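You operate a simulated robot arm through the tools that you are given. There is no shell and no other tool. Be economical: measure what you need, move in short steps, check, and stop when the job is done.

The job below is to be done with a simulated robot arm. You get a single attempt, and the scene is never put back.

TASK
The baler halted, green door ajar: get its plate up and take the folded carton out.
Fine: switch off before you shut the green door and before you open the yellow gate; one press; carton on the table, gate shut.
Where things are to end (x, y in the base frame): folded carton within 60 mm of [460, 910].
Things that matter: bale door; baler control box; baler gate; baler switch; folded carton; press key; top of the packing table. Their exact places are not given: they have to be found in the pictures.

Only the result counts: the job must be done as asked and must still hold three seconds after the hand-in. Knocking over, shifting, dropping, spilling or breaking anything else fails it.

THE ROBOT
A 6-joint arm with a two-finger parallel gripper on a trunk, on a base that drives. Base frame: it is fixed to the floor where the robot stands at the start and does not move with it; the origin is under the middle of the robot, x ahead of it, y to its left, z up. Readings come in mm, rad, newtons and seconds.
With the tool pointing down near the work surface it reaches from about 160 to 780 mm from the robot's upright axis, wherever it stands. Its first joint turns from -2.897 to 2.897 rad. Places, roughly: bale door [900, 300, 500]; baler control box [1300, 100, 1200]; baler gate [1000, 300, 1100]; baler switch [1300, 0, 1300]; folded carton [250, 1500, 250]; press key [1300, 0, 1200]; top of the packing table [400, 1200, 800]. Payload 3.91 kg.
Tool frame: the origin (TCP) lies between the finger pads and is the grasp point; the fingertips stand 30 mm ahead of it; z points along the fingers, y is the line along which they close. Largest opening 110 mm; finger width 20, thickness 10; the body of the gripper, 48 by 112 mm, starts 55 mm behind the TCP.
Orientation is that of the tool frame in the base frame, as [roll, pitch, yaw] about the fixed x, y, z axes, in that order (R = Rz(yaw) Ry(pitch) Rx(roll)). With the fingers straight down and closing along the base's y, the tool's x points along the base's -x, its y along +y and its z along -z.

THE INTERFACE
- The arm moves only by the tool apply_moves. Its argument "commands" is a list of rows, each a list of 7 numbers: the shift along the tool's x, y, z in mm, then the turn, a rotation vector about the tool's x, y, z in rad, then the finger opening in mm, from 0 to 110. In form: [[tx, ty, tz, wx, wy, wz, gripper], ...]. A call has 1 to 20 rows; each row is the pose to reach, as a shift and turn from the pose commanded when the call began, along the tool's axes at that moment. Rows are played at 5 a second. More than 50 mm and 0.15 rad between two rows, or a gripper value outside its range, and nothing of the call is played. A pose out of reach is approached as far as the arm can. The call stops where the force on the tool passes 90 N (or 10 N more than at its start, if that is more) or the arm is blocked; 0.2 s more then pass. Each finger travels about 108 mm/s and halts on what it meets, pressing with about 39 N; the grip force reading is that of the motor and also rises with nothing between the fingers. The clock runs only during rows and for 0.2 s after the last one: add rows that repeat a pose to give the fingers time. The reply holds the time, the measured pose of the TCP, the force on the tool along the base axes, the opening and the grip force, in the units named above and with some noise, with the torque about the TCP (base axes, N m) and any sound that the robot's microphone picked up.
- Cameras (640 x 400 px; columns grow to the right, rows downward): "scene" is now at [-63.5, 25.8, 1340.2]; the picture's right is [0.29, -0.96, 0.00], its down [-0.29, -0.09, -0.95] and it looks along [0.91, 0.27, -0.31] (base axes); focal length 250 px, centre (320, 200). "wrist" rides on the gripper at [77, 7, -114] in the tool frame; the picture's right is [-0.09, 1.00, 0.00], its down [-0.80, -0.07, -0.59] and it looks along [-0.59, -0.05, 0.80] (tool axes); focal length 270 px, centre (320, 200).
- get_image(camera): a new picture of that camera. The clock stands still meanwhile.
- raise_lower(by): slides the trunk up (or, below 0, down) by that many mm; the arm and the scene camera ride with it, the base frame stays. It gives what a move gives, with no picture.
- base_move(legs): drives the robot by 1 to 6 legs, each [ahead, left, turn to the left] in mm, mm and rad, along the robot's own axes; the way and the turn of a leg run together, so that a leg with both is an arc; at most 1500 mm and 3.142 rad a leg. The arm and the cameras ride along, it lands a little off, and it stops where it bumps. It gives what a move gives.
- pan_tilt(pan, tilt): turns the head with the scene camera to pan (to the left, within 1.501 rad either way) and tilt (down, from -0.506 to 1.204), counted from straight ahead of the robot. It gives what a move gives.
- measure_at(camera, pixels): for up to 12 pixels [column, row] of the newest picture of that camera ("zoom" is the newest enlarged one), the place [x, y, z] in the base frame of the surface seen there, good to about 2 mm, but the place of the scene camera against the robot may be out by one fixed shift of up to 18 mm in any direction. The clock stands still meanwhile.
- zoom(camera, box): a new picture of the part [left, top, right, bottom] of that camera's present view, enlarged. The clock stands still meanwhile.
- close_job(): hands the job in; it is judged then, once.

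Keep the steps short. Do not move on a guess: measure, check each grasp and each placing, and mend mistakes. In all there are 80 turns and 68 pictures (those below and enlarged ones count). Leave the gripper open and the arm clear of the work at the hand-in unless told otherwise, and finish with a single line.

The tools are called by a JSON object that holds its "api" and its "payload". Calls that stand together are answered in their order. apply_moves: Moves the arm, as the interface text tells. Its arguments: {"type":"object","properties":{"commands":{"type":"array","items":{"type":"array","items":{"type":"number"}}}},"required":["commands"]} The other tools are called the same way: raise_lower (by) slides the trunk up or down; base_move (legs) drives the base; pan_tilt (pan, tilt) turns the head that bears the scene camera; get_image (camera) takes a picture; measure_at (camera, pixels) gives the place of the surface under pixels of a picture; zoom (camera, box) takes an enlarged picture of a part of a camera's view; close_job () hands the job in.

At the start:

```text
clock: 0.0
tool_pos: [476.9, -107.8, 999.9]
tcp_rot: [-3.141, -0.001, 3.141]
contact_force: [-0.7, 0.3, 0.1]
wrist_torque: [-0.04, 0.02, -0.01]
width: 110.3
gripper_force: 0.0
trunk travel left (down, up): [-250.0, 290.0]
robot x, y, heading: [-2.1, -3.4, 0.002]
head pan, tilt: [0.293, 0.311]
```

scene: 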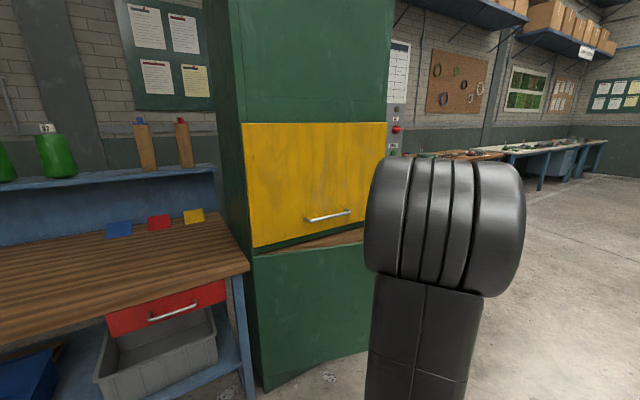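
wrist: 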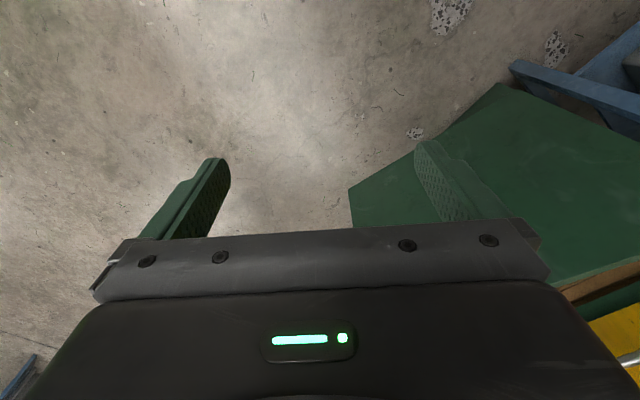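

I see the baler, with its yellow gate, the green door ajar below, and a control box partly hidden behind the arm at about (395,130). I'll zoom in on these.

{"api": "zoom", "payload": {"camera": "scene", "box": [360, 80, 440, 160]}}

{"api": "zoom", "payload": {"camera": "scene", "box": [220, 100, 420, 400]}}

{"api": "measure_at", "payload": {"camera": "scene", "pixels": [[305, 219], [349, 212], [243, 125], [386, 124], [252, 247], [258, 260], [265, 390], [368, 345], [396, 129], [392, 154], [200, 240], [247, 268]]}}

```text
5.00 times, centred on (400, 120) of scene
```

zoom: 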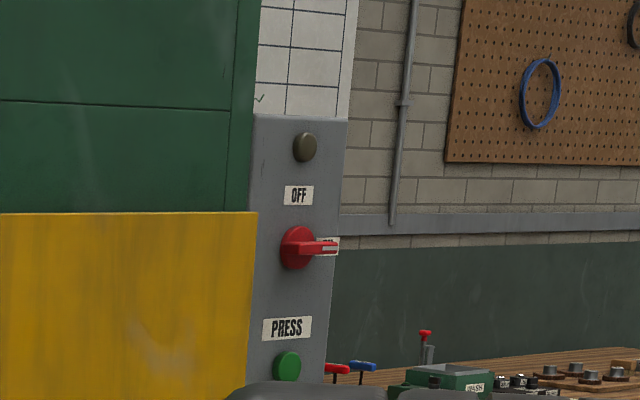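

```text
1.33 times, centred on (320, 250) of scene
```

zoom: 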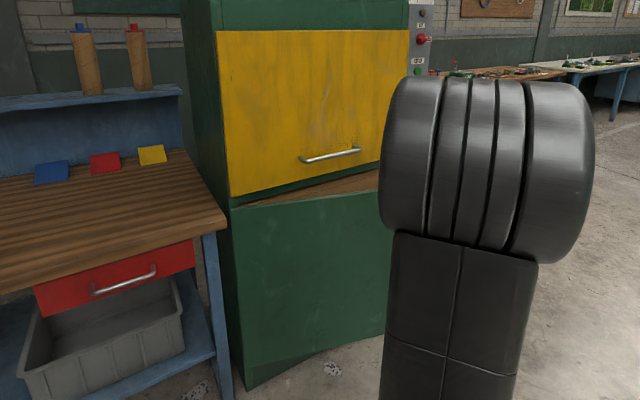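

```text
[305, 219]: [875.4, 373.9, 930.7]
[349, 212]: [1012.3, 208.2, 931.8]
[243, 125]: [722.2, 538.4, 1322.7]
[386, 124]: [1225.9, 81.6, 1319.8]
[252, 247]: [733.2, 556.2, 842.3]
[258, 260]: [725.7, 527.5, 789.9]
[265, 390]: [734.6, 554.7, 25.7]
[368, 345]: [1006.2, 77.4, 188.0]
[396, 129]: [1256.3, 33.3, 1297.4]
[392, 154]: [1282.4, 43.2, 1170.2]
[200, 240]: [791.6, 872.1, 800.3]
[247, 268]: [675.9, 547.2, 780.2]
```

The switch handle points right at a covered label, with OFF above it and the PRESS key below. Next I'll look left at the packing table and around for the carton.

{"api": "pan_tilt", "payload": {"pan": 1.2, "tilt": 0.5}}

{"api": "get_image", "payload": {"camera": "scene"}}

{"api": "measure_at", "payload": {"camera": "scene", "pixels": [[320, 200], [200, 200], [400, 200], [320, 300], [450, 150], [500, 200]]}}

```text
clock: 1.2
tool_pos: [477.2, -108.3, 1000.3]
tcp_rot: [-3.142, 0.0, 3.14]
contact_force: [-0.5, 0.2, -0.4]
wrist_torque: [-0.07, 0.0, 0.02]
width: 110.1
gripper_force: 0.1
trunk travel left (down, up): [-250.0, 290.0]
robot x, y, heading: [-0.3, -2.2, 0.001]
head pan, tilt: [1.201, 0.499]
```

```text
63 pictures are left
```

scene: 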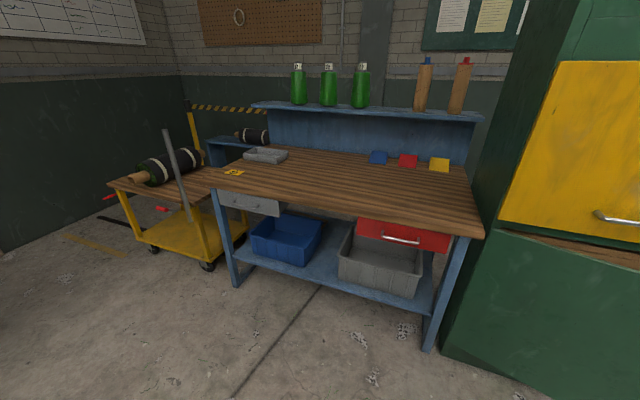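

```text
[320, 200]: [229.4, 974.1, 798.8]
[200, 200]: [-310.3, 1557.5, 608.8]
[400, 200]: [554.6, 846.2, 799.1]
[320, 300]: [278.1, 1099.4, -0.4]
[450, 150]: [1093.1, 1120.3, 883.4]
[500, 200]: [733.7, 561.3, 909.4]
```

The table is clear around the target. I'll check the bins and the table items for any carton.

{"api": "zoom", "payload": {"camera": "scene", "box": [220, 190, 460, 320]}}

{"api": "zoom", "payload": {"camera": "scene", "box": [200, 130, 480, 220]}}

{"api": "measure_at", "payload": {"camera": "scene", "pixels": [[483, 234], [215, 188], [462, 175], [440, 168], [285, 240], [378, 250], [240, 262], [380, 290]]}}

```text
2.67 times, centred on (340, 255) of scene
```

zoom: 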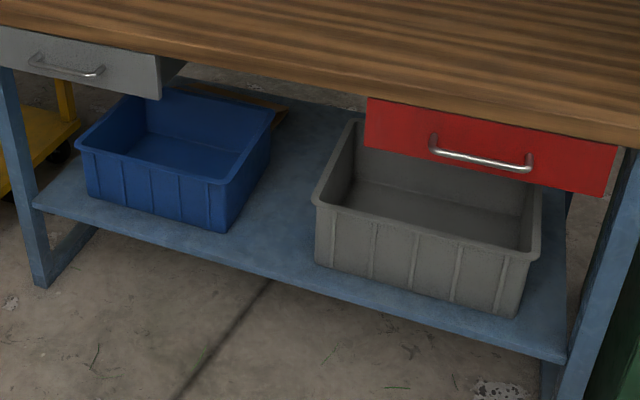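

```text
2.29 times, centred on (340, 175) of scene
```

zoom: 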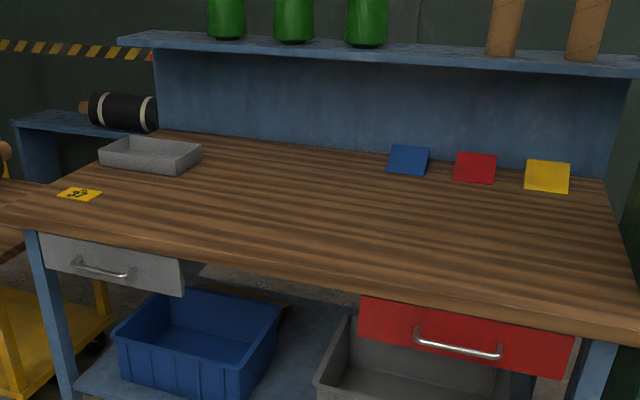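

```text
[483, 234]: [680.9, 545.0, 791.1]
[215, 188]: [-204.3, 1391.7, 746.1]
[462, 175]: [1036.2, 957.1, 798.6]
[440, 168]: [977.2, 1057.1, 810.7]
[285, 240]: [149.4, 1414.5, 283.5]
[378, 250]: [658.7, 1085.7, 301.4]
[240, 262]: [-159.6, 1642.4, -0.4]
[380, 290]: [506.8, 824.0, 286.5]
```

A flat brown thing lies behind the blue bin, so I'll zoom there and measure it.

{"api": "zoom", "payload": {"camera": "scene", "box": [280, 205, 360, 255]}}

{"api": "measure_at", "payload": {"camera": "zoom", "pixels": [[345, 160], [300, 110], [375, 150], [350, 230], [100, 100], [450, 200], [330, 200], [340, 140]]}}

```text
8.00 times, centred on (320, 230) of scene
```

zoom: 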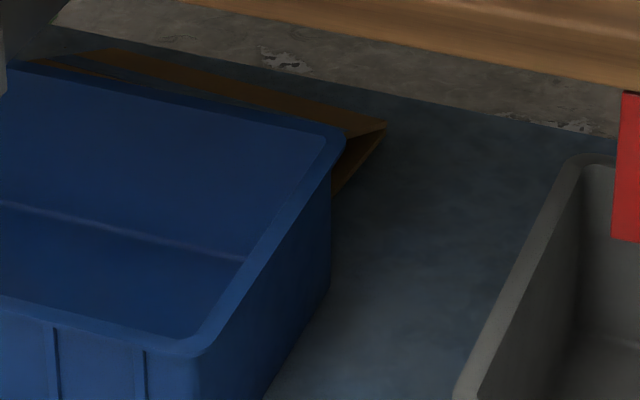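

```text
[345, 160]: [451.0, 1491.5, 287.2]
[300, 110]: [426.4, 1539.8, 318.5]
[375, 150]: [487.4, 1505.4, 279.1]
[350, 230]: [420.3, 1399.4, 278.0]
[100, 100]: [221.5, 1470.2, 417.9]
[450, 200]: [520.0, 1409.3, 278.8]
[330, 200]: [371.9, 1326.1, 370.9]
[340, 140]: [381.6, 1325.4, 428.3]
```

A carton-like folded thing lies on the shelf behind the blue bin, near the given place. I'll come back to it. First I'll drive to the control box, going right, then ahead, then turning to face it from about 0.7 m.

{"api": "base_move", "payload": {"legs": [[0, -494, 0], [782, 0, 0], [0, 0, 0.835]]}}

{"api": "pan_tilt", "payload": {"pan": 0.0, "tilt": 0.2}}

{"api": "get_image", "payload": {"camera": "scene"}}

{"api": "get_image", "payload": {"camera": "wrist"}}

```text
clock: 10.2
tool_pos: [1172.2, -213.7, 999.8]
tcp_rot: [3.141, 0.001, -2.289]
contact_force: [0.8, -0.4, 0.2]
wrist_torque: [-0.01, 0.0, -0.01]
width: 110.0
gripper_force: 0.1
trunk travel left (down, up): [-250.0, 290.0]
robot x, y, heading: [776.6, -506.7, 0.86]
head pan, tilt: [1.201, 0.499]
```

```text
clock: 11.6
tool_pos: [1172.4, -213.8, 999.3]
tcp_rot: [-3.141, 0.002, -2.288]
contact_force: [1.2, 0.4, -0.2]
wrist_torque: [0.03, 0.01, 0.0]
width: 110.1
gripper_force: 0.2
trunk travel left (down, up): [-250.0, 290.0]
robot x, y, heading: [778.7, -498.8, 0.853]
head pan, tilt: [0.0, 0.201]
```

```text
59 pictures are left
```

scene: 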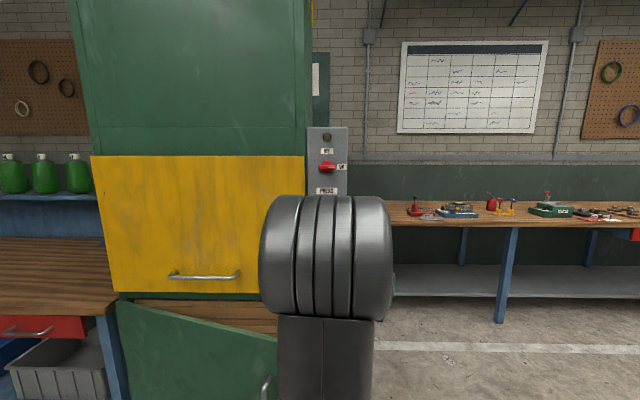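

```text
58 pictures are left
```

wrist: 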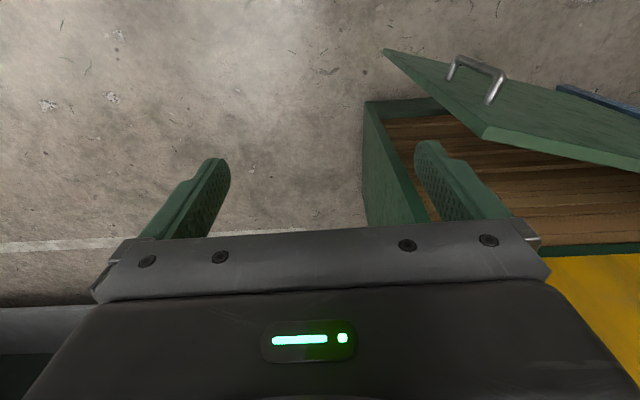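

The switch, its labels and the key are visible at about (327,165). I'll zoom in and measure.

{"api": "zoom", "payload": {"camera": "scene", "box": [288, 120, 368, 200]}}

{"api": "measure_at", "payload": {"camera": "zoom", "pixels": [[170, 80], [290, 80], [460, 80], [440, 300], [180, 300], [290, 240], [310, 238], [350, 238], [370, 238], [310, 370], [390, 238], [200, 200]]}}

{"api": "zoom", "payload": {"camera": "scene", "box": [90, 250, 300, 400]}}

{"api": "measure_at", "payload": {"camera": "scene", "pixels": [[170, 277], [239, 277], [95, 160], [302, 160], [120, 303], [276, 340], [265, 380], [220, 308], [120, 292], [150, 380], [230, 380]]}}

```text
5.00 times, centred on (328, 160) of scene
```

zoom: 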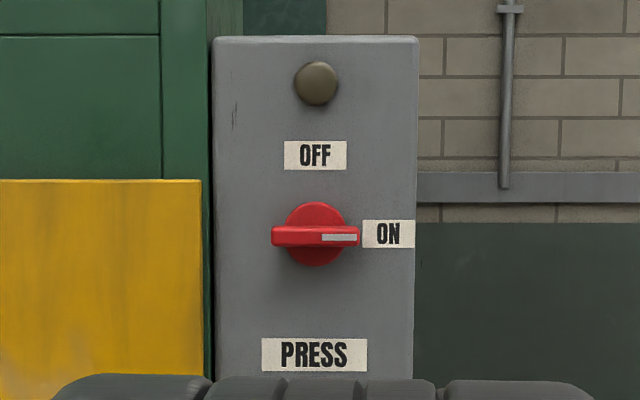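

```text
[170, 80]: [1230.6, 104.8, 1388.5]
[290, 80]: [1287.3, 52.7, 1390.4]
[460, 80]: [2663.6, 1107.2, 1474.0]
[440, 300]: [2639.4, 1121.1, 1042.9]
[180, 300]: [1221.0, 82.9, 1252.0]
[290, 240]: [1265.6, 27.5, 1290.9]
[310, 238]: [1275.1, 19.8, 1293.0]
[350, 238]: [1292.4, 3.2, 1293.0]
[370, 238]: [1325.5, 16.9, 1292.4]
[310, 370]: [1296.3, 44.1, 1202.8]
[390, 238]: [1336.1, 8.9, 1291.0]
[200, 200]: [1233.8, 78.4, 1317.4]
```

```text
2.67 times, centred on (195, 325) of scene
```

zoom: 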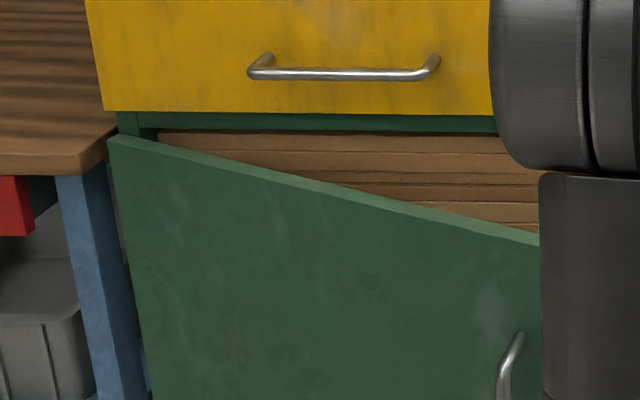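

```text
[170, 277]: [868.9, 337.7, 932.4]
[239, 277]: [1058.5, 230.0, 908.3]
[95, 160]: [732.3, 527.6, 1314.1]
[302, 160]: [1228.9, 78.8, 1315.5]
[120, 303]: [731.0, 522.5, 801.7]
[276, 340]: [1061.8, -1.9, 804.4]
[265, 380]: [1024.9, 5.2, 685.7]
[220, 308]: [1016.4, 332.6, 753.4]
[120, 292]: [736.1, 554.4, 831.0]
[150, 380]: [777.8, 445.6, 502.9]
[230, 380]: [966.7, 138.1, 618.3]
```

Switch lever centre is about (1278,17,1292), and it sticks out about 32 mm from the box face. The door is open about 20° and hinged on the left. I'll raise the trunk and pitch the tool up to point horizontally at the box, keeping the TCP in place.

{"api": "raise_lower", "payload": {"by": 260}}

{"api": "apply_moves", "payload": {"commands": [[0, 0, 0, 0, -0.14, 0, 110], [0, 0, 0, 0, -0.28, 0, 110], [0, 0, 0, 0, -0.42, 0, 110], [0, 0, 0, 0, -0.56, 0, 110], [0, 0, 0, 0, -0.7, 0, 110], [0, 0, 0, 0, -0.84, 0, 110], [0, 0, 0, 0, -0.98, 0, 110], [0, 0, 0, 0, -1.12, 0, 110], [0, 0, 0, 0, -1.26, 0, 110], [0, 0, 0, 0, -1.4, 0, 110], [0, 0, 0, 0, -1.54, 0, 110], [0, 0, 0, 0, -1.5708, 0, 110]]}}

{"api": "get_image", "payload": {"camera": "wrist"}}

{"api": "get_image", "payload": {"camera": "scene"}}

```text
clock: 14.2
tool_pos: [1170.7, -213.9, 1261.7]
tcp_rot: [3.141, 0.001, -2.288]
contact_force: [0.0, -0.5, 0.0]
wrist_torque: [0.0, -0.01, -0.01]
width: 110.1
gripper_force: 0.0
trunk travel left (down, up): [-510.0, 30.0]
robot x, y, heading: [775.8, -506.9, 0.849]
head pan, tilt: [0.0, 0.201]
```

```text
clock: 16.8
tool_pos: [1173.5, -213.9, 1259.7]
tcp_rot: [-0.197, 1.57, 0.654]
contact_force: [0.0, 0.3, 0.3]
wrist_torque: [0.01, 0.06, -0.02]
width: 110.1
gripper_force: 0.1
trunk travel left (down, up): [-510.0, 30.0]
robot x, y, heading: [772.2, -499.2, 0.854]
head pan, tilt: [0.0, 0.201]
```

```text
55 pictures are left
```

wrist: 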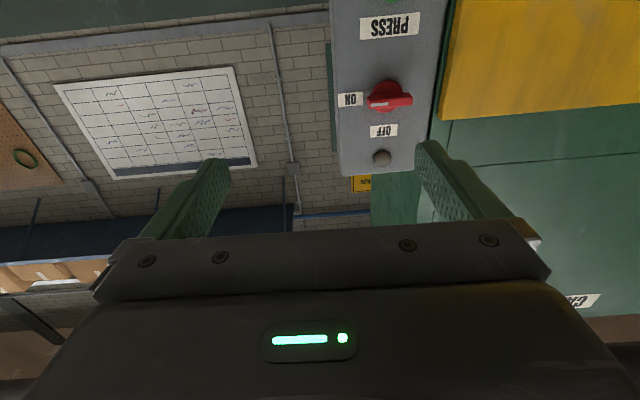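

```text
54 pictures are left
```

scene: 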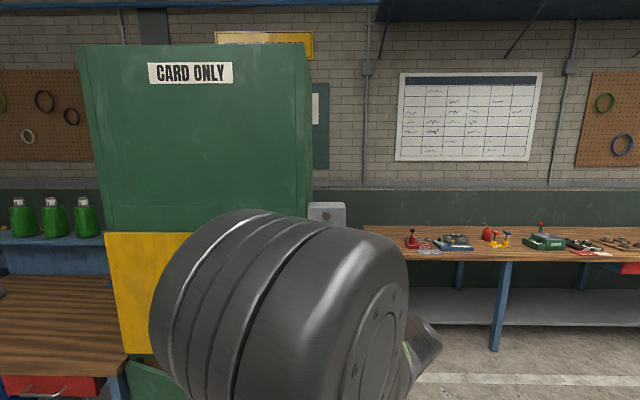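

The wrist view is upside down, and it shows the switch at (390,95). I'll zoom and measure with the wrist camera for accurate coordinates.

{"api": "zoom", "payload": {"camera": "wrist", "box": [320, 0, 480, 180]}}

{"api": "measure_at", "payload": {"camera": "wrist", "pixels": [[388, 103], [372, 105], [407, 99], [390, 100], [378, 92], [388, 85], [360, 130], [392, 1], [345, 35], [430, 40], [420, 120], [381, 157]]}}

```text
2.22 times, centred on (400, 90) of wrist
```

zoom: 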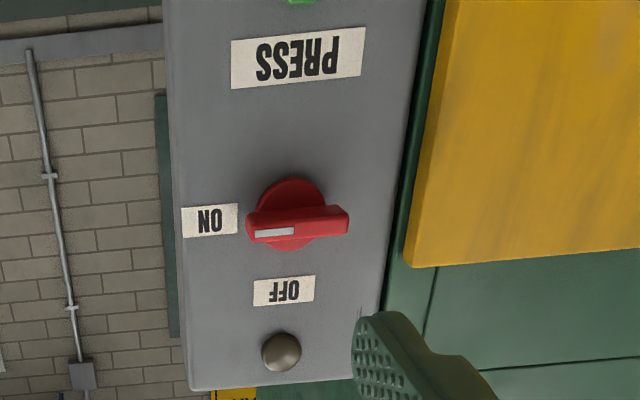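

```text
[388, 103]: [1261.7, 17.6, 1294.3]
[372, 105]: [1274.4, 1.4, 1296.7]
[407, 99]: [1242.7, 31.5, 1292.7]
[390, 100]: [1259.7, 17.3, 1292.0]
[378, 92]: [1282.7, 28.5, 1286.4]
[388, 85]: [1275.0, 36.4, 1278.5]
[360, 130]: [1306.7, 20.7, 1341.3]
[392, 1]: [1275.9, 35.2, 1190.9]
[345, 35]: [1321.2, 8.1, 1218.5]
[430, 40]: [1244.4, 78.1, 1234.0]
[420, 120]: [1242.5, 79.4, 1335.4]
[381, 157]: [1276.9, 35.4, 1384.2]
```

From the wrist camera, the lever front centre is at (1260,17,1293), the face is 35 mm behind it and the hub is 10 mm thick. I'll approach to 35 mm before the lever, rolling the tool so the fingers close vertically.

{"api": "apply_moves", "payload": {"commands": [[-3, 8, 14, 0, 0, 0.14, 60], [-6, 15, 28, 0, 0, 0.28, 60], [-9, 22, 42, 0, 0, 0.42, 60], [-12, 30, 56, 0, 0, 0.56, 60], [-15, 37, 70, 0, 0, 0.7, 60], [-18, 45, 84, 0, 0, 0.84, 60], [-21, 52, 98, 0, 0, 0.98, 60], [-24, 60, 112, 0, 0, 1.12, 60], [-27, 67, 126, 0, 0, 1.26, 60], [-30, 75, 140, 0, 0, 1.4, 60], [-33.3, 82, 152, 0, 0, 1.5, 60], [-33.3, 88.8, 164.8, 0, 0, 1.5708, 60], [-33.3, 88.8, 164.8, 0, 0, 1.5708, 60]]}}

{"api": "get_image", "payload": {"camera": "wrist"}}

{"api": "get_image", "payload": {"camera": "scene"}}

```text
clock: 19.6
tool_pos: [1212.3, -30.8, 1291.9]
tcp_rot: [1.571, -0.001, 2.426]
contact_force: [-0.4, -0.1, -0.4]
wrist_torque: [-0.01, -0.01, 0.03]
width: 60.0
gripper_force: 0.1
trunk travel left (down, up): [-510.0, 30.0]
robot x, y, heading: [772.8, -503.4, 0.852]
head pan, tilt: [0.0, 0.201]
```

```text
52 pictures are left
```

wrist: 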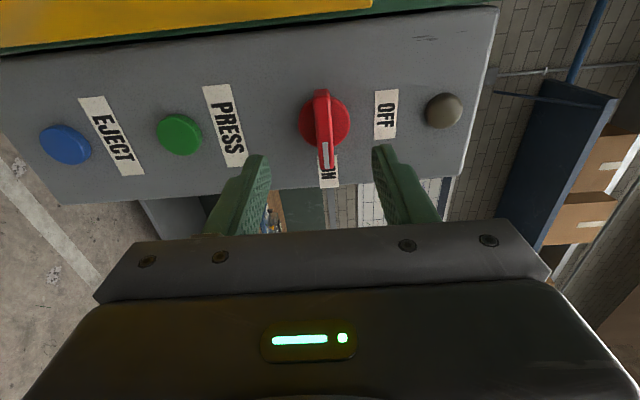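

```text
51 pictures are left
```

scene: 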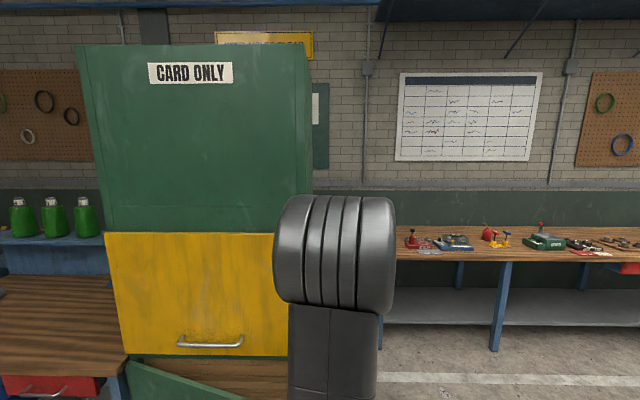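

There is also a blue EJECT key, which I'll avoid. I'll measure the lever and keys again from this close view.

{"api": "measure_at", "payload": {"camera": "wrist", "pixels": [[323, 96], [324, 120], [326, 160], [326, 168], [179, 134], [165, 125], [66, 144], [338, 130], [270, 100], [310, 110], [442, 111]]}}

```text
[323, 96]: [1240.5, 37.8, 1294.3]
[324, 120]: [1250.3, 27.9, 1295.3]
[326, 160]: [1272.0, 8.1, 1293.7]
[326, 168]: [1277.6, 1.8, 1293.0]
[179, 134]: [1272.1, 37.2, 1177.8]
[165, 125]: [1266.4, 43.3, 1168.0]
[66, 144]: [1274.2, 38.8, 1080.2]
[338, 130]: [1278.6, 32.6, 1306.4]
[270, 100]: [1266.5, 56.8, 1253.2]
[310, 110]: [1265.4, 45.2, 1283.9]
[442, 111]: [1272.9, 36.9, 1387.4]
```

The TCP is aligned with the lever at t=922 and z=1294. I'll advance 52 mm so the tips overlap the lever by about 15 mm, then close.

{"api": "apply_moves", "payload": {"commands": [[0, 2, 20, 0, 0, 0, 60], [0, 2, 40, 0, 0, 0, 60], [0, 2, 52, 0, 0, 0, 60], [0, 2, 52, 0, 0, 0, 40], [0, 2, 52, 0, 0, 0, 20], [0, 2, 52, 0, 0, 0, 8], [0, 2, 52, 0, 0, 0, 8]]}}

{"api": "get_image", "payload": {"camera": "wrist"}}

```text
clock: 21.2
tool_pos: [1247.4, 6.7, 1295.5]
tcp_rot: [1.572, 0.001, 2.425]
contact_force: [-0.7, -0.3, -4.9]
wrist_torque: [-0.01, 0.02, 0.25]
width: 12.1
gripper_force: 45.4
trunk travel left (down, up): [-510.0, 30.0]
robot x, y, heading: [775.4, -497.9, 0.856]
head pan, tilt: [0.0, 0.201]
```

```text
50 pictures are left
```

wrist: 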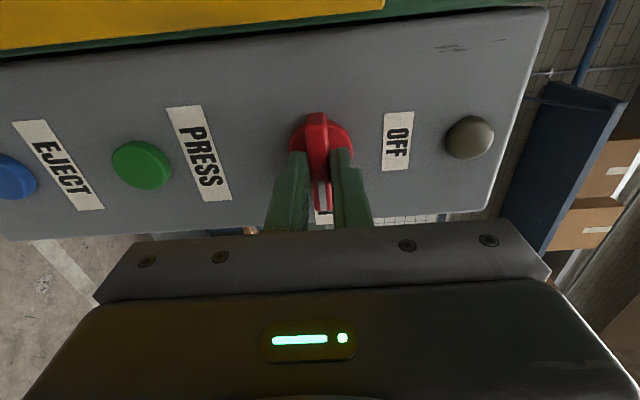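

The lever is held at 12 mm width. I'll turn it 90° counter-clockwise, which is −z of the tool, to OFF.

{"api": "apply_moves", "payload": {"commands": [[0, 0, 0, 0, 0, -0.14, 8], [0, 0, 0, 0, 0, -0.28, 8], [0, 0, 0, 0, 0, -0.42, 8], [0, 0, 0, 0, 0, -0.56, 8], [0, 0, 0, 0, 0, -0.7, 8], [0, 0, 0, 0, 0, -0.84, 8], [0, 0, 0, 0, 0, -0.98, 8], [0, 0, 0, 0, 0, -1.12, 8], [0, 0, 0, 0, 0, -1.26, 8], [0, 0, 0, 0, 0, -1.4, 8], [0, 0, 0, 0, 0, -1.5, 8], [0, 0, 0, 0, 0, -1.5708, 8], [0, 0, 0, 0, 0, -1.5708, 8]]}}

{"api": "get_image", "payload": {"camera": "wrist"}}

```text
clock: 24.0
tool_pos: [1249.5, 6.9, 1294.1]
tcp_rot: [-3.13, 1.566, -2.279]
contact_force: [-4.3, -15.5, -20.3]
wrist_torque: [-0.78, 0.73, -0.82]
width: 12.0
gripper_force: 44.6
trunk travel left (down, up): [-510.0, 30.0]
robot x, y, heading: [777.4, -505.9, 0.852]
head pan, tilt: [0.0, 0.201]
```

```text
49 pictures are left
```

wrist: 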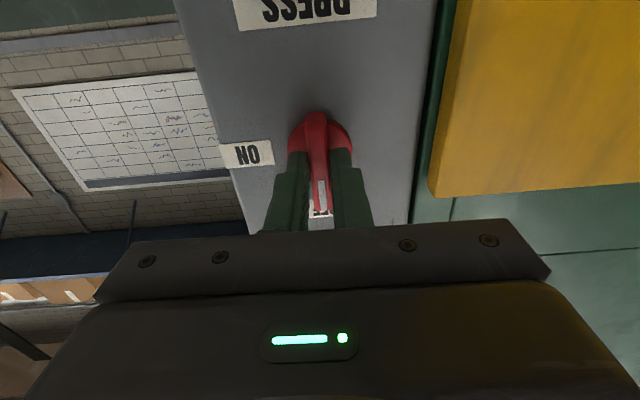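

The lever is now vertical, at OFF. I'll release and back off, then lower the trunk to work on the green door.

{"api": "apply_moves", "payload": {"commands": [[0, 0, 0, 0, 0, 0, 40], [0, 0, 0, 0, 0, 0, 60], [0, 0, -40, 0, 0, 0, 60], [0, 0, -80, 0, 0, 0, 60], [0, 0, -120, 0, 0, 0, 60]]}}

{"api": "get_image", "payload": {"camera": "wrist"}}

```text
clock: 25.2
tool_pos: [1167.0, -79.2, 1295.0]
tcp_rot: [-0.168, 1.569, 0.685]
contact_force: [0.5, 0.2, 0.3]
wrist_torque: [-0.01, 0.02, 0.01]
width: 60.0
gripper_force: 0.0
trunk travel left (down, up): [-510.0, 30.0]
robot x, y, heading: [778.9, -501.0, 0.857]
head pan, tilt: [0.0, 0.201]
```

```text
48 pictures are left
```

wrist: 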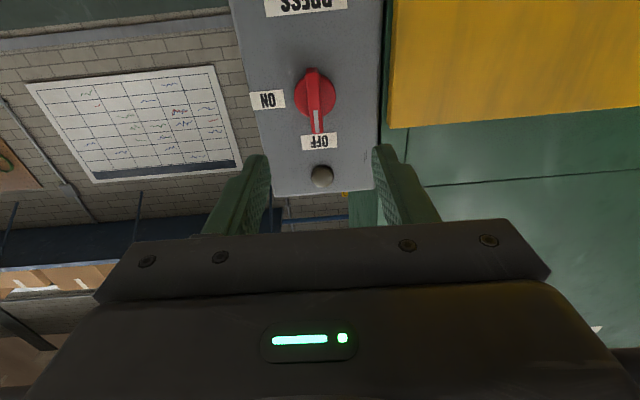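

The switch is at OFF. I'll retract a little and lower the trunk, then look at the door.

{"api": "apply_moves", "payload": {"commands": [[0, -20, -40, 0, 0, 0, 30], [0, -20, -80, 0, 0, 0, 0], [0, -20, -120, 0, 0, 0, 0]]}}

{"api": "raise_lower", "payload": {"by": -500}}

{"api": "pan_tilt", "payload": {"pan": 0.2, "tilt": 0.45}}

{"api": "get_image", "payload": {"camera": "scene"}}

{"api": "get_image", "payload": {"camera": "wrist"}}

```text
clock: 26.0
tool_pos: [1105.7, -187.3, 1294.3]
tcp_rot: [-0.738, 1.569, 0.117]
contact_force: [-0.7, 0.7, -0.5]
wrist_torque: [0.01, 0.03, -0.02]
width: 0.0
gripper_force: 37.4
trunk travel left (down, up): [-510.0, 30.0]
robot x, y, heading: [778.1, -503.4, 0.85]
head pan, tilt: [0.0, 0.201]
```

```text
refused: -500 is not a number from -400 to 400
```

```text
clock: 26.8
tool_pos: [1106.7, -185.4, 1294.1]
tcp_rot: [-1.805, 1.57, -0.951]
contact_force: [0.2, -0.2, 0.4]
wrist_torque: [0.04, 0.01, 0.01]
width: 0.0
gripper_force: 37.5
trunk travel left (down, up): [-510.0, 30.0]
robot x, y, heading: [778.4, -499.4, 0.853]
head pan, tilt: [0.201, 0.45]
```

```text
47 pictures are left
```

scene: 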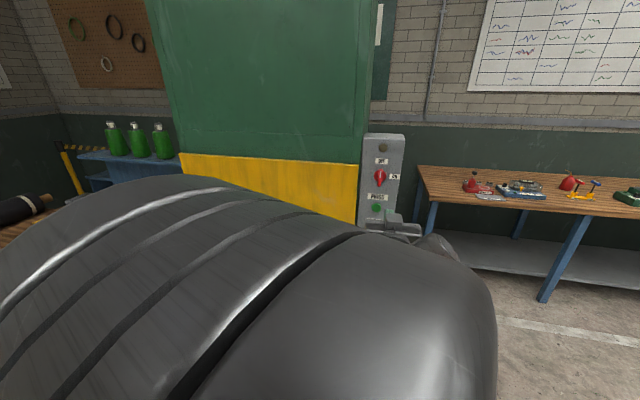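

```text
46 pictures are left
```

wrist: 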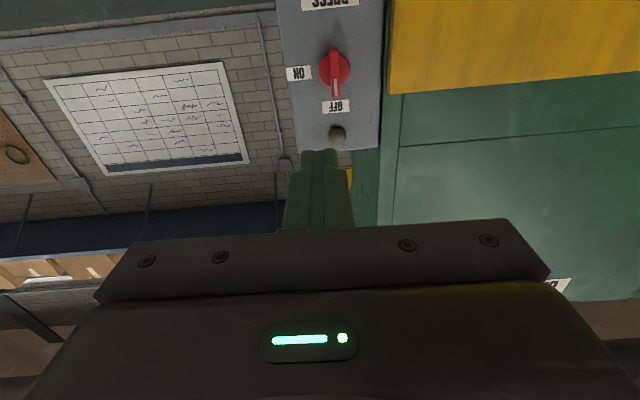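

I'll lower the trunk in two steps.

{"api": "raise_lower", "payload": {"by": -400}}

{"api": "raise_lower", "payload": {"by": -100}}

{"api": "get_image", "payload": {"camera": "scene"}}

{"api": "get_image", "payload": {"camera": "wrist"}}

```text
clock: 30.6
tool_pos: [1106.0, -187.3, 894.0]
tcp_rot: [1.406, 1.57, 2.257]
contact_force: [-0.5, -0.5, 0.1]
wrist_torque: [0.0, 0.0, -0.02]
width: 0.0
gripper_force: 38.3
trunk travel left (down, up): [-110.0, 430.0]
robot x, y, heading: [772.3, -501.3, 0.854]
head pan, tilt: [0.201, 0.45]
```

```text
clock: 32.0
tool_pos: [1110.0, -183.0, 789.7]
tcp_rot: [2.846, 1.557, -2.583]
contact_force: [-0.3, -0.8, -0.4]
wrist_torque: [0.0, 0.03, 0.02]
width: 0.1
gripper_force: 37.7
trunk travel left (down, up): [-10.0, 530.0]
robot x, y, heading: [771.7, -502.6, 0.855]
head pan, tilt: [0.201, 0.45]
```

```text
45 pictures are left
```

scene: 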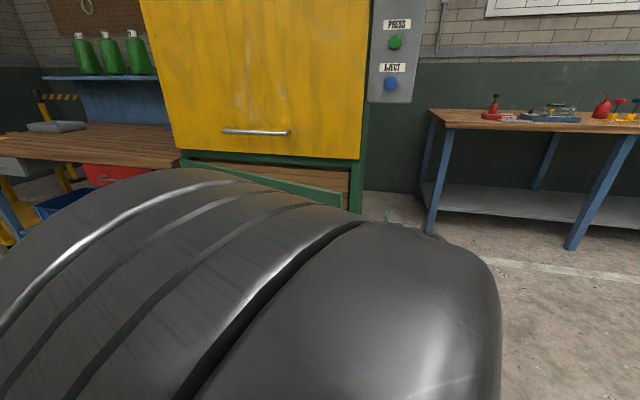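

```text
44 pictures are left
```

wrist: 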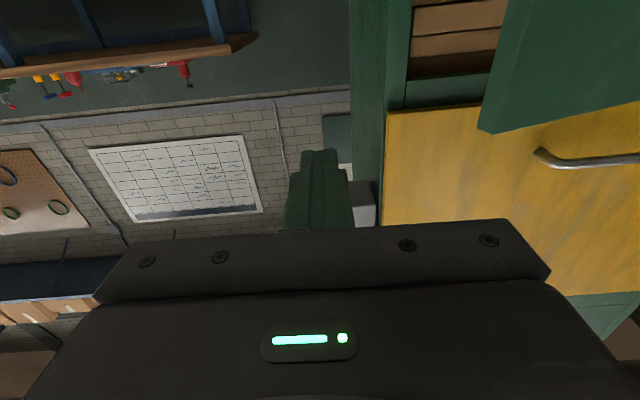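

I'll measure the door's free corner and the gate handle with the wrist camera.

{"api": "measure_at", "payload": {"camera": "wrist", "pixels": [[486, 128], [500, 60], [520, 100], [600, 60], [630, 100], [498, 5], [540, 153], [600, 165], [450, 150], [450, 95], [635, 20]]}}

```text
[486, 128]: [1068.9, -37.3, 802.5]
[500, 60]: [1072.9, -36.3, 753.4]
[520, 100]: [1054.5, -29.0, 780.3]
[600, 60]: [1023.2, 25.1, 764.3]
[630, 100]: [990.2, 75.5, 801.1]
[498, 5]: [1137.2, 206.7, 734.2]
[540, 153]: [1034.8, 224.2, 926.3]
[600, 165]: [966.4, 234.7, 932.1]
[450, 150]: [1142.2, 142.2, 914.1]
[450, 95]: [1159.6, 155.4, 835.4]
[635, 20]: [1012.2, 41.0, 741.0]
```

Door outer face runs from hinge at about (714,525) to the free corner (1070,-37), open about 16°, and flush when it lies in the gate plane. I'll drive about 240 mm left so I can push straight at it.

{"api": "base_move", "payload": {"legs": [[-40, 240, 0]]}}

{"api": "get_image", "payload": {"camera": "wrist"}}

{"api": "measure_at", "payload": {"camera": "wrist", "pixels": [[420, 30], [500, 30], [560, 60], [400, 80], [320, 80], [350, 20], [280, 60], [460, 100]]}}

```text
clock: 33.8
tool_pos: [893.7, -48.2, 789.1]
tcp_rot: [2.827, 1.56, -2.596]
contact_force: [0.3, 0.2, -1.6]
wrist_torque: [-0.02, 0.03, 0.02]
width: 0.0
gripper_force: 37.0
trunk travel left (down, up): [-10.0, 530.0]
robot x, y, heading: [564.3, -370.3, 0.862]
head pan, tilt: [0.201, 0.45]
```

```text
43 pictures are left
```

wrist: 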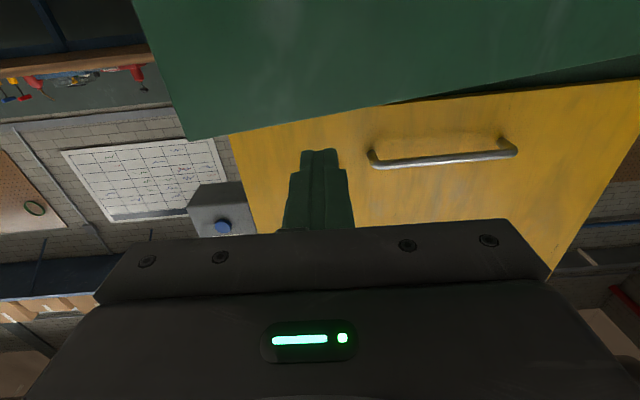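

```text
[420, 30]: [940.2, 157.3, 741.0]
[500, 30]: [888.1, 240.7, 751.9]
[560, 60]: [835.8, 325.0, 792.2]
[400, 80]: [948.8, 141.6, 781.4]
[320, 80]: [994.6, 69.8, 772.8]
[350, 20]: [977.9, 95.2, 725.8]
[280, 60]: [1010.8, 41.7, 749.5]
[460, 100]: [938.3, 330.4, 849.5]
```

I'll move to 730 mm height, then push straight forward gently in small increments.

{"api": "apply_moves", "payload": {"commands": [[20, 14, 20, 0, 0, 0, 0], [40, 28, 50, 0, 0, 0, 0], [60, 40, 80, 0, 0, 0, 0], [60, 40, 110, 0, 0, 0, 0], [60, 40, 130, 0, 0, 0, 0], [60, 40, 140, 0, 0, 0, 0], [60, 40, 150, 0, 0, 0, 0], [60, 40, 160, 0, 0, 0, 0], [60, 40, 170, 0, 0, 0, 0], [60, 40, 180, 0, 0, 0, 0], [60, 40, 190, 0, 0, 0, 0], [60, 40, 200, 0, 0, 0, 0], [60, 40, 210, 0, 0, 0, 0], [60, 40, 220, 0, 0, 0, 0], [60, 40, 230, 0, 0, 0, 0], [60, 40, 240, 0, 0, 0, 0]]}}

{"api": "get_image", "payload": {"camera": "wrist"}}

{"api": "get_image", "payload": {"camera": "scene"}}

```text
clock: 37.2
tool_pos: [1016.9, 156.8, 728.3]
tcp_rot: [2.818, 1.559, -2.598]
contact_force: [-0.4, 0.0, 0.2]
wrist_torque: [0.0, 0.0, 0.03]
width: 0.1
gripper_force: 37.7
trunk travel left (down, up): [-10.0, 530.0]
robot x, y, heading: [560.4, -369.2, 0.859]
head pan, tilt: [0.201, 0.45]
```

```text
42 pictures are left
```

wrist: 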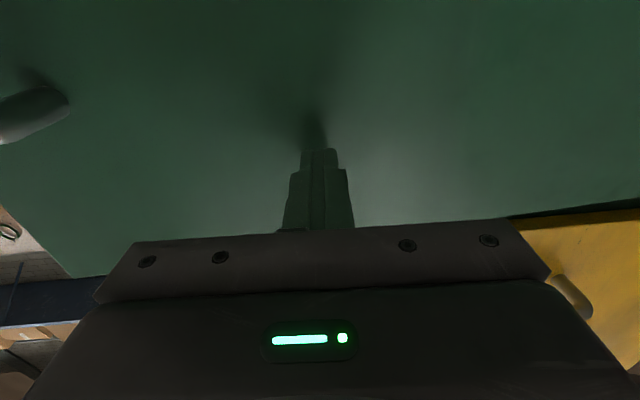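

```text
41 pictures are left
```

scene: 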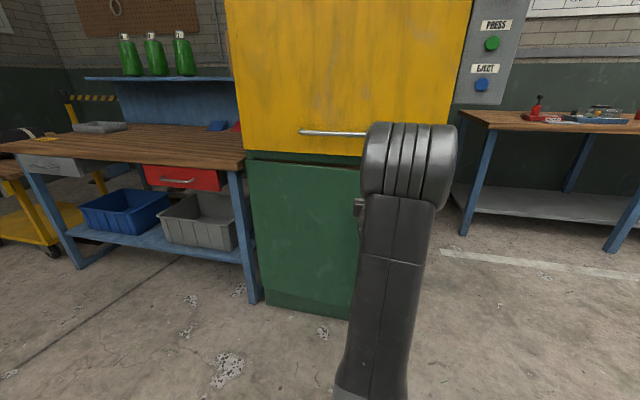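

The door is following with no resistance and has about 40 mm left. I'll continue until contact stops it.

{"api": "apply_moves", "payload": {"commands": [[0, 0, 8, 0, 0, 0, 0], [0, 0, 16, 0, 0, 0, 0], [0, 0, 24, 0, 0, 0, 0], [0, 0, 30, 0, 0, 0, 0], [0, 0, 36, 0, 0, 0, 0], [0, 0, 41, 0, 0, 0, 0], [0, 0, 45, 0, 0, 0, 0], [0, 0, 49, 0, 0, 0, 0]]}}

{"api": "get_image", "payload": {"camera": "wrist"}}

```text
clock: 39.0
tool_pos: [1046.0, 189.6, 727.3]
tcp_rot: [2.929, 1.555, -2.484]
contact_force: [-48.1, -57.2, -14.3]
wrist_torque: [0.35, 0.11, -0.43]
width: 0.1
gripper_force: 37.1
trunk travel left (down, up): [-10.0, 530.0]
robot x, y, heading: [561.8, -370.6, 0.861]
head pan, tilt: [0.201, 0.45]
```

```text
40 pictures are left
```

wrist: 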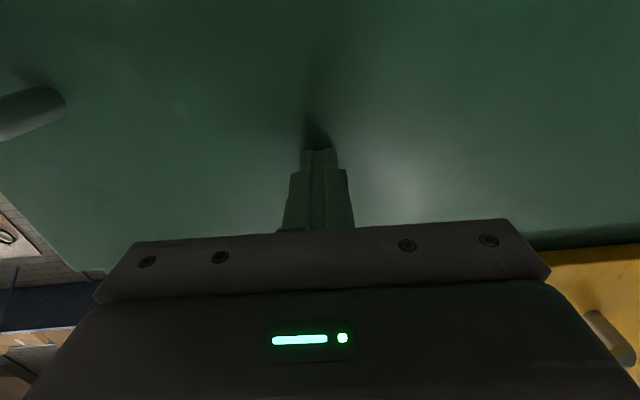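

The push stopped at about 75 N with the door flush. I'll back off, and check that the door stays shut.

{"api": "apply_moves", "payload": {"commands": [[0, 0, -40, 0, 0, 0, 0], [0, 0, -80, 0, 0, 0, 0], [0, 0, -120, 0, 0, 0, 0], [0, 0, -160, 0, 0, 0, 0], [0, 0, -200, 0, 0, 0, 0], [0, 0, -240, 0, 0, 0, 0]]}}

{"api": "get_image", "payload": {"camera": "wrist"}}

{"api": "measure_at", "payload": {"camera": "wrist", "pixels": [[180, 60], [250, 60], [320, 60], [420, 60], [520, 60], [600, 30], [450, 160], [320, 110]]}}

```text
clock: 40.4
tool_pos: [894.4, 9.3, 730.6]
tcp_rot: [2.702, 1.56, -2.721]
contact_force: [0.5, -0.3, -0.4]
wrist_torque: [0.02, -0.01, 0.01]
width: 0.1
gripper_force: 37.2
trunk travel left (down, up): [-10.0, 530.0]
robot x, y, heading: [563.4, -370.0, 0.865]
head pan, tilt: [0.201, 0.45]
```

```text
39 pictures are left
```

wrist: 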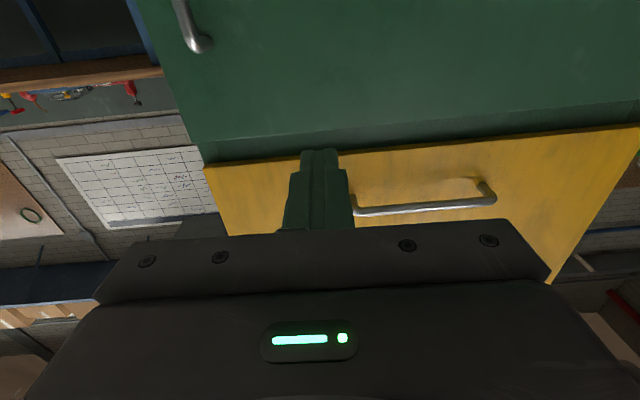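

```text
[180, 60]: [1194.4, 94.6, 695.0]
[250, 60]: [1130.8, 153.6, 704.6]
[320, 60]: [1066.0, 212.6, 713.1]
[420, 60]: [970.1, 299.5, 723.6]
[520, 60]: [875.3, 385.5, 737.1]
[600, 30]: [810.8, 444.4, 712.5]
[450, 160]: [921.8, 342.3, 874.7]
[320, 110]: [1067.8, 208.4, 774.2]
```

The door is flush (all points at plane −869 to −872). I'll return to the control box by driving right and raising the trunk.

{"api": "base_move", "payload": {"legs": [[0, -260, -0.025]]}}

{"api": "raise_lower", "payload": {"by": 400}}

{"api": "raise_lower", "payload": {"by": 130}}

{"api": "get_image", "payload": {"camera": "wrist"}}

{"api": "measure_at", "payload": {"camera": "wrist", "pixels": [[180, 60], [250, 60], [320, 60], [350, 100], [300, 100], [350, 150]]}}

```text
clock: 42.3
tool_pos: [1102.7, -173.8, 731.2]
tcp_rot: [2.734, 1.563, -2.721]
contact_force: [-0.3, 0.1, -0.9]
wrist_torque: [0.0, -0.01, -0.01]
width: 0.0
gripper_force: 37.9
trunk travel left (down, up): [-10.0, 530.0]
robot x, y, heading: [760.0, -541.6, 0.832]
head pan, tilt: [0.201, 0.45]
```

```text
clock: 46.1
tool_pos: [1102.0, -172.9, 1131.0]
tcp_rot: [2.727, 1.562, -2.728]
contact_force: [0.6, 0.4, 0.7]
wrist_torque: [0.03, 0.03, 0.0]
width: 0.1
gripper_force: 38.0
trunk travel left (down, up): [-410.0, 130.0]
robot x, y, heading: [762.4, -540.9, 0.823]
head pan, tilt: [0.201, 0.45]
```

```text
clock: 47.7
tool_pos: [1102.3, -173.2, 1260.2]
tcp_rot: [2.729, 1.563, -2.725]
contact_force: [0.8, 0.0, 0.5]
wrist_torque: [0.01, 0.01, -0.02]
width: 0.1
gripper_force: 37.8
trunk travel left (down, up): [-540.0, 0.0]
robot x, y, heading: [759.9, -544.3, 0.828]
head pan, tilt: [0.201, 0.45]
```

```text
38 pictures are left
```

wrist: 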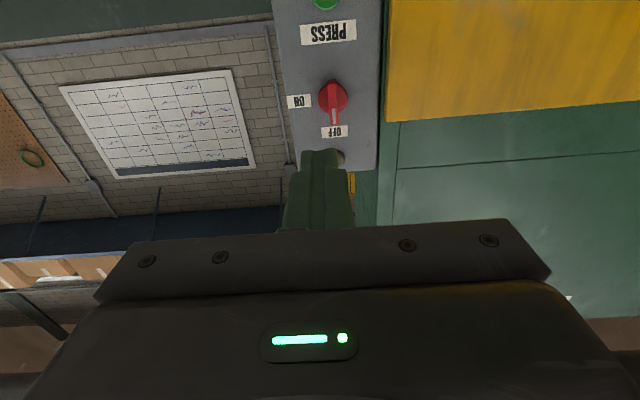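

```text
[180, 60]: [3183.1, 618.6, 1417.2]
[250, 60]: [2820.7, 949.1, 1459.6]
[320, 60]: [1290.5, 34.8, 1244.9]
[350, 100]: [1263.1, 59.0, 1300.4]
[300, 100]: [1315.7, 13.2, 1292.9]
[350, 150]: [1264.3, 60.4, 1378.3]
```

The tool faces the box squarely (yaw 0.829). I'll approach to 50 mm before the earlier grip pose with the fingers open, straddling the vertical lever.

{"api": "apply_moves", "payload": {"commands": [[-10, 4, 40, 0, 0, 0, 50], [-20, 8, 80, 0, 0, 0, 50], [-30, 12, 120, 0, 0, 0, 50], [-34.3, 13.7, 160, 0, 0, 0, 50], [-34.3, 13.7, 181.5, 0, 0, 0, 50], [-34.3, 13.7, 181.5, 0, 0, 0, 50]]}}

{"api": "get_image", "payload": {"camera": "wrist"}}

{"api": "measure_at", "payload": {"camera": "wrist", "pixels": [[322, 95], [322, 110], [322, 125], [345, 90], [300, 60], [325, 140]]}}

```text
clock: 49.1
tool_pos: [1215.5, -31.2, 1294.1]
tcp_rot: [2.815, 1.559, -2.629]
contact_force: [-0.3, -0.1, 0.4]
wrist_torque: [0.0, -0.01, -0.03]
width: 50.2
gripper_force: 0.0
out of reach, approached as far as the arm can: row 5
trunk travel left (down, up): [-540.0, 0.0]
robot x, y, heading: [758.0, -548.8, 0.83]
head pan, tilt: [0.201, 0.45]
```

```text
37 pictures are left
```

wrist: 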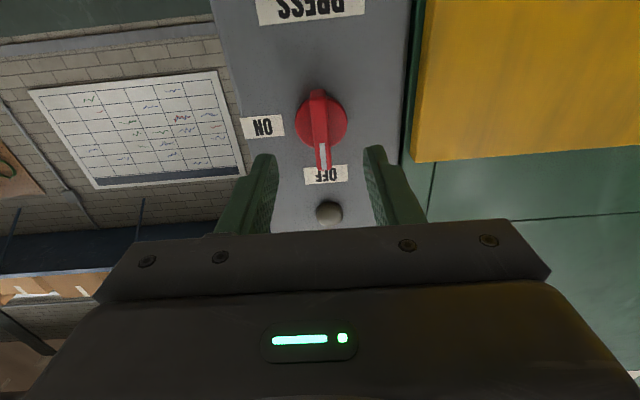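

```text
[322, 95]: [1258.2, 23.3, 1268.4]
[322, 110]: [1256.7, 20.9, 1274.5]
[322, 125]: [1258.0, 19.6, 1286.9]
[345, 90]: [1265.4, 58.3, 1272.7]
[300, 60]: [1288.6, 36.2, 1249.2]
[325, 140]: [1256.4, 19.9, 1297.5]
```

I'm near the reach limit, so I'll retract 60 mm, drive ahead 70 mm and re-measure.

{"api": "apply_moves", "payload": {"commands": [[0, 0, -40, 0, 0, 0, 50], [0, 0, -80, 0, 0, 0, 50]]}}

{"api": "base_move", "payload": {"legs": [[80, 0, 0]]}}

{"api": "get_image", "payload": {"camera": "wrist"}}

```text
clock: 49.7
tool_pos: [1159.3, -88.2, 1296.4]
tcp_rot: [2.759, 1.561, -2.692]
contact_force: [-0.3, -0.1, 0.4]
wrist_torque: [0.01, 0.02, 0.05]
width: 50.0
gripper_force: 0.0
trunk travel left (down, up): [-540.0, 0.0]
robot x, y, heading: [755.9, -544.1, 0.829]
head pan, tilt: [0.201, 0.45]
```

```text
clock: 50.7
tool_pos: [1216.4, -29.7, 1295.9]
tcp_rot: [2.813, 1.56, -2.641]
contact_force: [0.5, 0.5, -0.1]
wrist_torque: [-0.02, 0.01, 0.02]
width: 50.1
gripper_force: 0.0
trunk travel left (down, up): [-540.0, 0.0]
robot x, y, heading: [811.4, -484.5, 0.825]
head pan, tilt: [0.201, 0.45]
```

```text
36 pictures are left
```

wrist: 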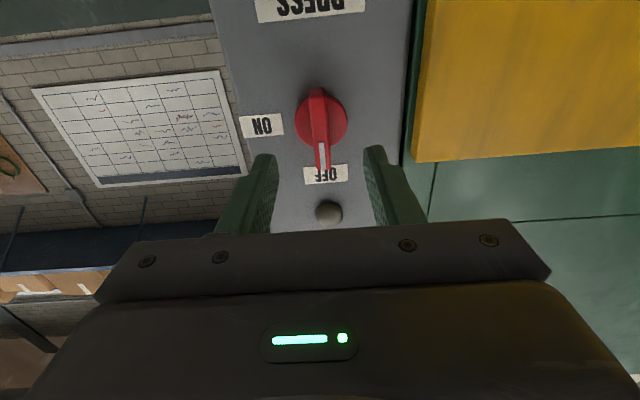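

I'll advance 48 mm, close on the lever and turn it clockwise 90° to ON.

{"api": "apply_moves", "payload": {"commands": [[0, 1, 25, 0, 0, 0, 50], [0, 1, 48.5, 0, 0, 0, 50], [0, 1, 48.5, 0, 0, 0, 30], [0, 1, 48.5, 0, 0, 0, 8], [0, 1, 48.5, 0, 0, 0, 8], [0, 1, 48.5, 0, 0, 0.14, 8], [0, 1, 48.5, 0, 0, 0.28, 8], [0, 1, 48.5, 0, 0, 0.42, 8], [0, 1, 48.5, 0, 0, 0.56, 8], [0, 1, 48.5, 0, 0, 0.7, 8], [0, 1, 48.5, 0, 0, 0.84, 8], [0, 1, 48.5, 0, 0, 0.98, 8], [0, 1, 48.5, 0, 0, 1.12, 8], [0, 1, 48.5, 0, 0, 1.26, 8], [0, 1, 48.5, 0, 0, 1.4, 8], [0, 1, 48.5, 0, 0, 1.5, 8], [0, 1, 48.5, 0, 0, 1.5708, 8], [0, 1, 48.5, 0, 0, 1.5708, 8]]}}

{"api": "get_image", "payload": {"camera": "wrist"}}

```text
clock: 54.5
tool_pos: [1248.6, 5.1, 1295.8]
tcp_rot: [1.587, -0.006, 2.408]
contact_force: [0.3, -11.1, -15.7]
wrist_torque: [-0.1, -0.33, 0.47]
width: 11.6
gripper_force: 45.3
trunk travel left (down, up): [-540.0, 0.0]
robot x, y, heading: [813.6, -483.7, 0.826]
head pan, tilt: [0.201, 0.45]
```

```text
35 pictures are left
```

wrist: 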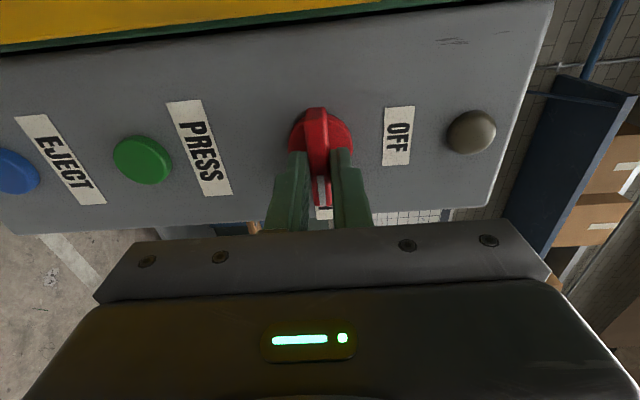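

The lever points at ON. I'll release, back off 60 mm, close the fingers and go down 117 mm in front of the green PRESS key.

{"api": "apply_moves", "payload": {"commands": [[0, 0, 0, 0, 0, 0, 40], [0, 0, 0, 0, 0, 0, 50], [0, 0, -30, 0, 0, 0, 50], [0, 0, -60, 0, 0, 0, 50], [0, -40, -60, 0, 0, 0, 20], [0, -80, -60, 0, 0, 0, 0], [0, -117, -60, 0, 0, 0, 0], [0, -117, -60, 0, 0, 0, 0]]}}

{"api": "get_image", "payload": {"camera": "wrist"}}

{"api": "measure_at", "payload": {"camera": "wrist", "pixels": [[322, 110], [310, 115], [335, 115], [322, 125], [322, 95], [280, 90], [322, 135]]}}

```text
clock: 56.3
tool_pos: [1218.2, -52.9, 1182.0]
tcp_rot: [1.584, -0.004, 2.41]
contact_force: [0.7, -0.1, 0.3]
wrist_torque: [-0.02, 0.01, 0.01]
width: 0.2
gripper_force: 37.8
out of reach, approached as far as the arm can: row 5, 6, 7, 8
trunk travel left (down, up): [-540.0, 0.0]
robot x, y, heading: [813.8, -485.3, 0.828]
head pan, tilt: [0.201, 0.45]
```

```text
34 pictures are left
```

wrist: 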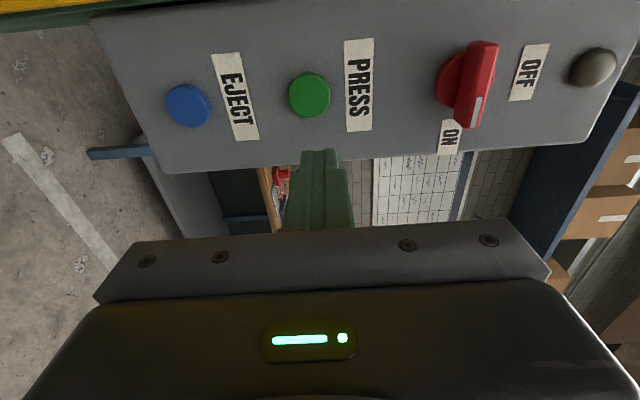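

```text
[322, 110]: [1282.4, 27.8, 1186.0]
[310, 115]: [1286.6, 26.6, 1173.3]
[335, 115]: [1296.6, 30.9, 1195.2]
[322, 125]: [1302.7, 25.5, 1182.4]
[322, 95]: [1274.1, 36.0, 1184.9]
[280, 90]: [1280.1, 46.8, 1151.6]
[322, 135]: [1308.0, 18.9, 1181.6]
```

The arm hit a reach limit in that posture. I'll go back up 117 mm and lower the trunk instead.

{"api": "apply_moves", "payload": {"commands": [[0, 40, 0, 0, 0, 0, 0], [0, 80, 0, 0, 0, 0, 0], [0, 117, 0, 0, 0, 0, 0], [0, 117, 0, 0, 0, 0, 0]]}}

{"api": "raise_lower", "payload": {"by": -117}}

{"api": "get_image", "payload": {"camera": "wrist"}}

```text
clock: 57.3
tool_pos: [1221.5, -53.7, 1301.8]
tcp_rot: [1.581, -0.005, 2.401]
contact_force: [-0.3, 0.0, 0.4]
wrist_torque: [0.03, -0.02, -0.01]
width: 0.0
gripper_force: 38.3
trunk travel left (down, up): [-540.0, 0.0]
robot x, y, heading: [815.3, -485.6, 0.827]
head pan, tilt: [0.201, 0.45]
```

```text
clock: 58.8
tool_pos: [1220.3, -52.4, 1184.0]
tcp_rot: [1.581, -0.002, 2.402]
contact_force: [-0.7, 0.3, -0.8]
wrist_torque: [0.05, 0.02, 0.01]
width: 0.0
gripper_force: 37.8
trunk travel left (down, up): [-423.0, 117.0]
robot x, y, heading: [814.8, -485.6, 0.826]
head pan, tilt: [0.201, 0.45]
```

```text
33 pictures are left
```

wrist: 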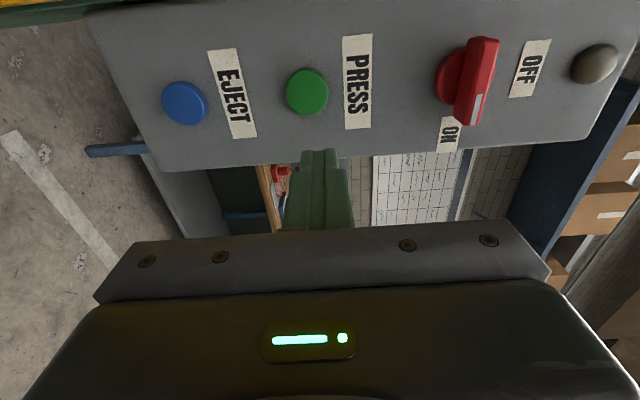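

I'll measure the PRESS key at (306,91).

{"api": "measure_at", "payload": {"camera": "wrist", "pixels": [[306, 91], [290, 90], [322, 92], [306, 74], [306, 106], [185, 103]]}}

```text
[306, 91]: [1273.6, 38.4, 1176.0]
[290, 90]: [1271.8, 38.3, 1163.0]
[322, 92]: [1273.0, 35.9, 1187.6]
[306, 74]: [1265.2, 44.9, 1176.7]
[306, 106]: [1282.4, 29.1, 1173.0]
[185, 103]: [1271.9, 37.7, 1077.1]
```

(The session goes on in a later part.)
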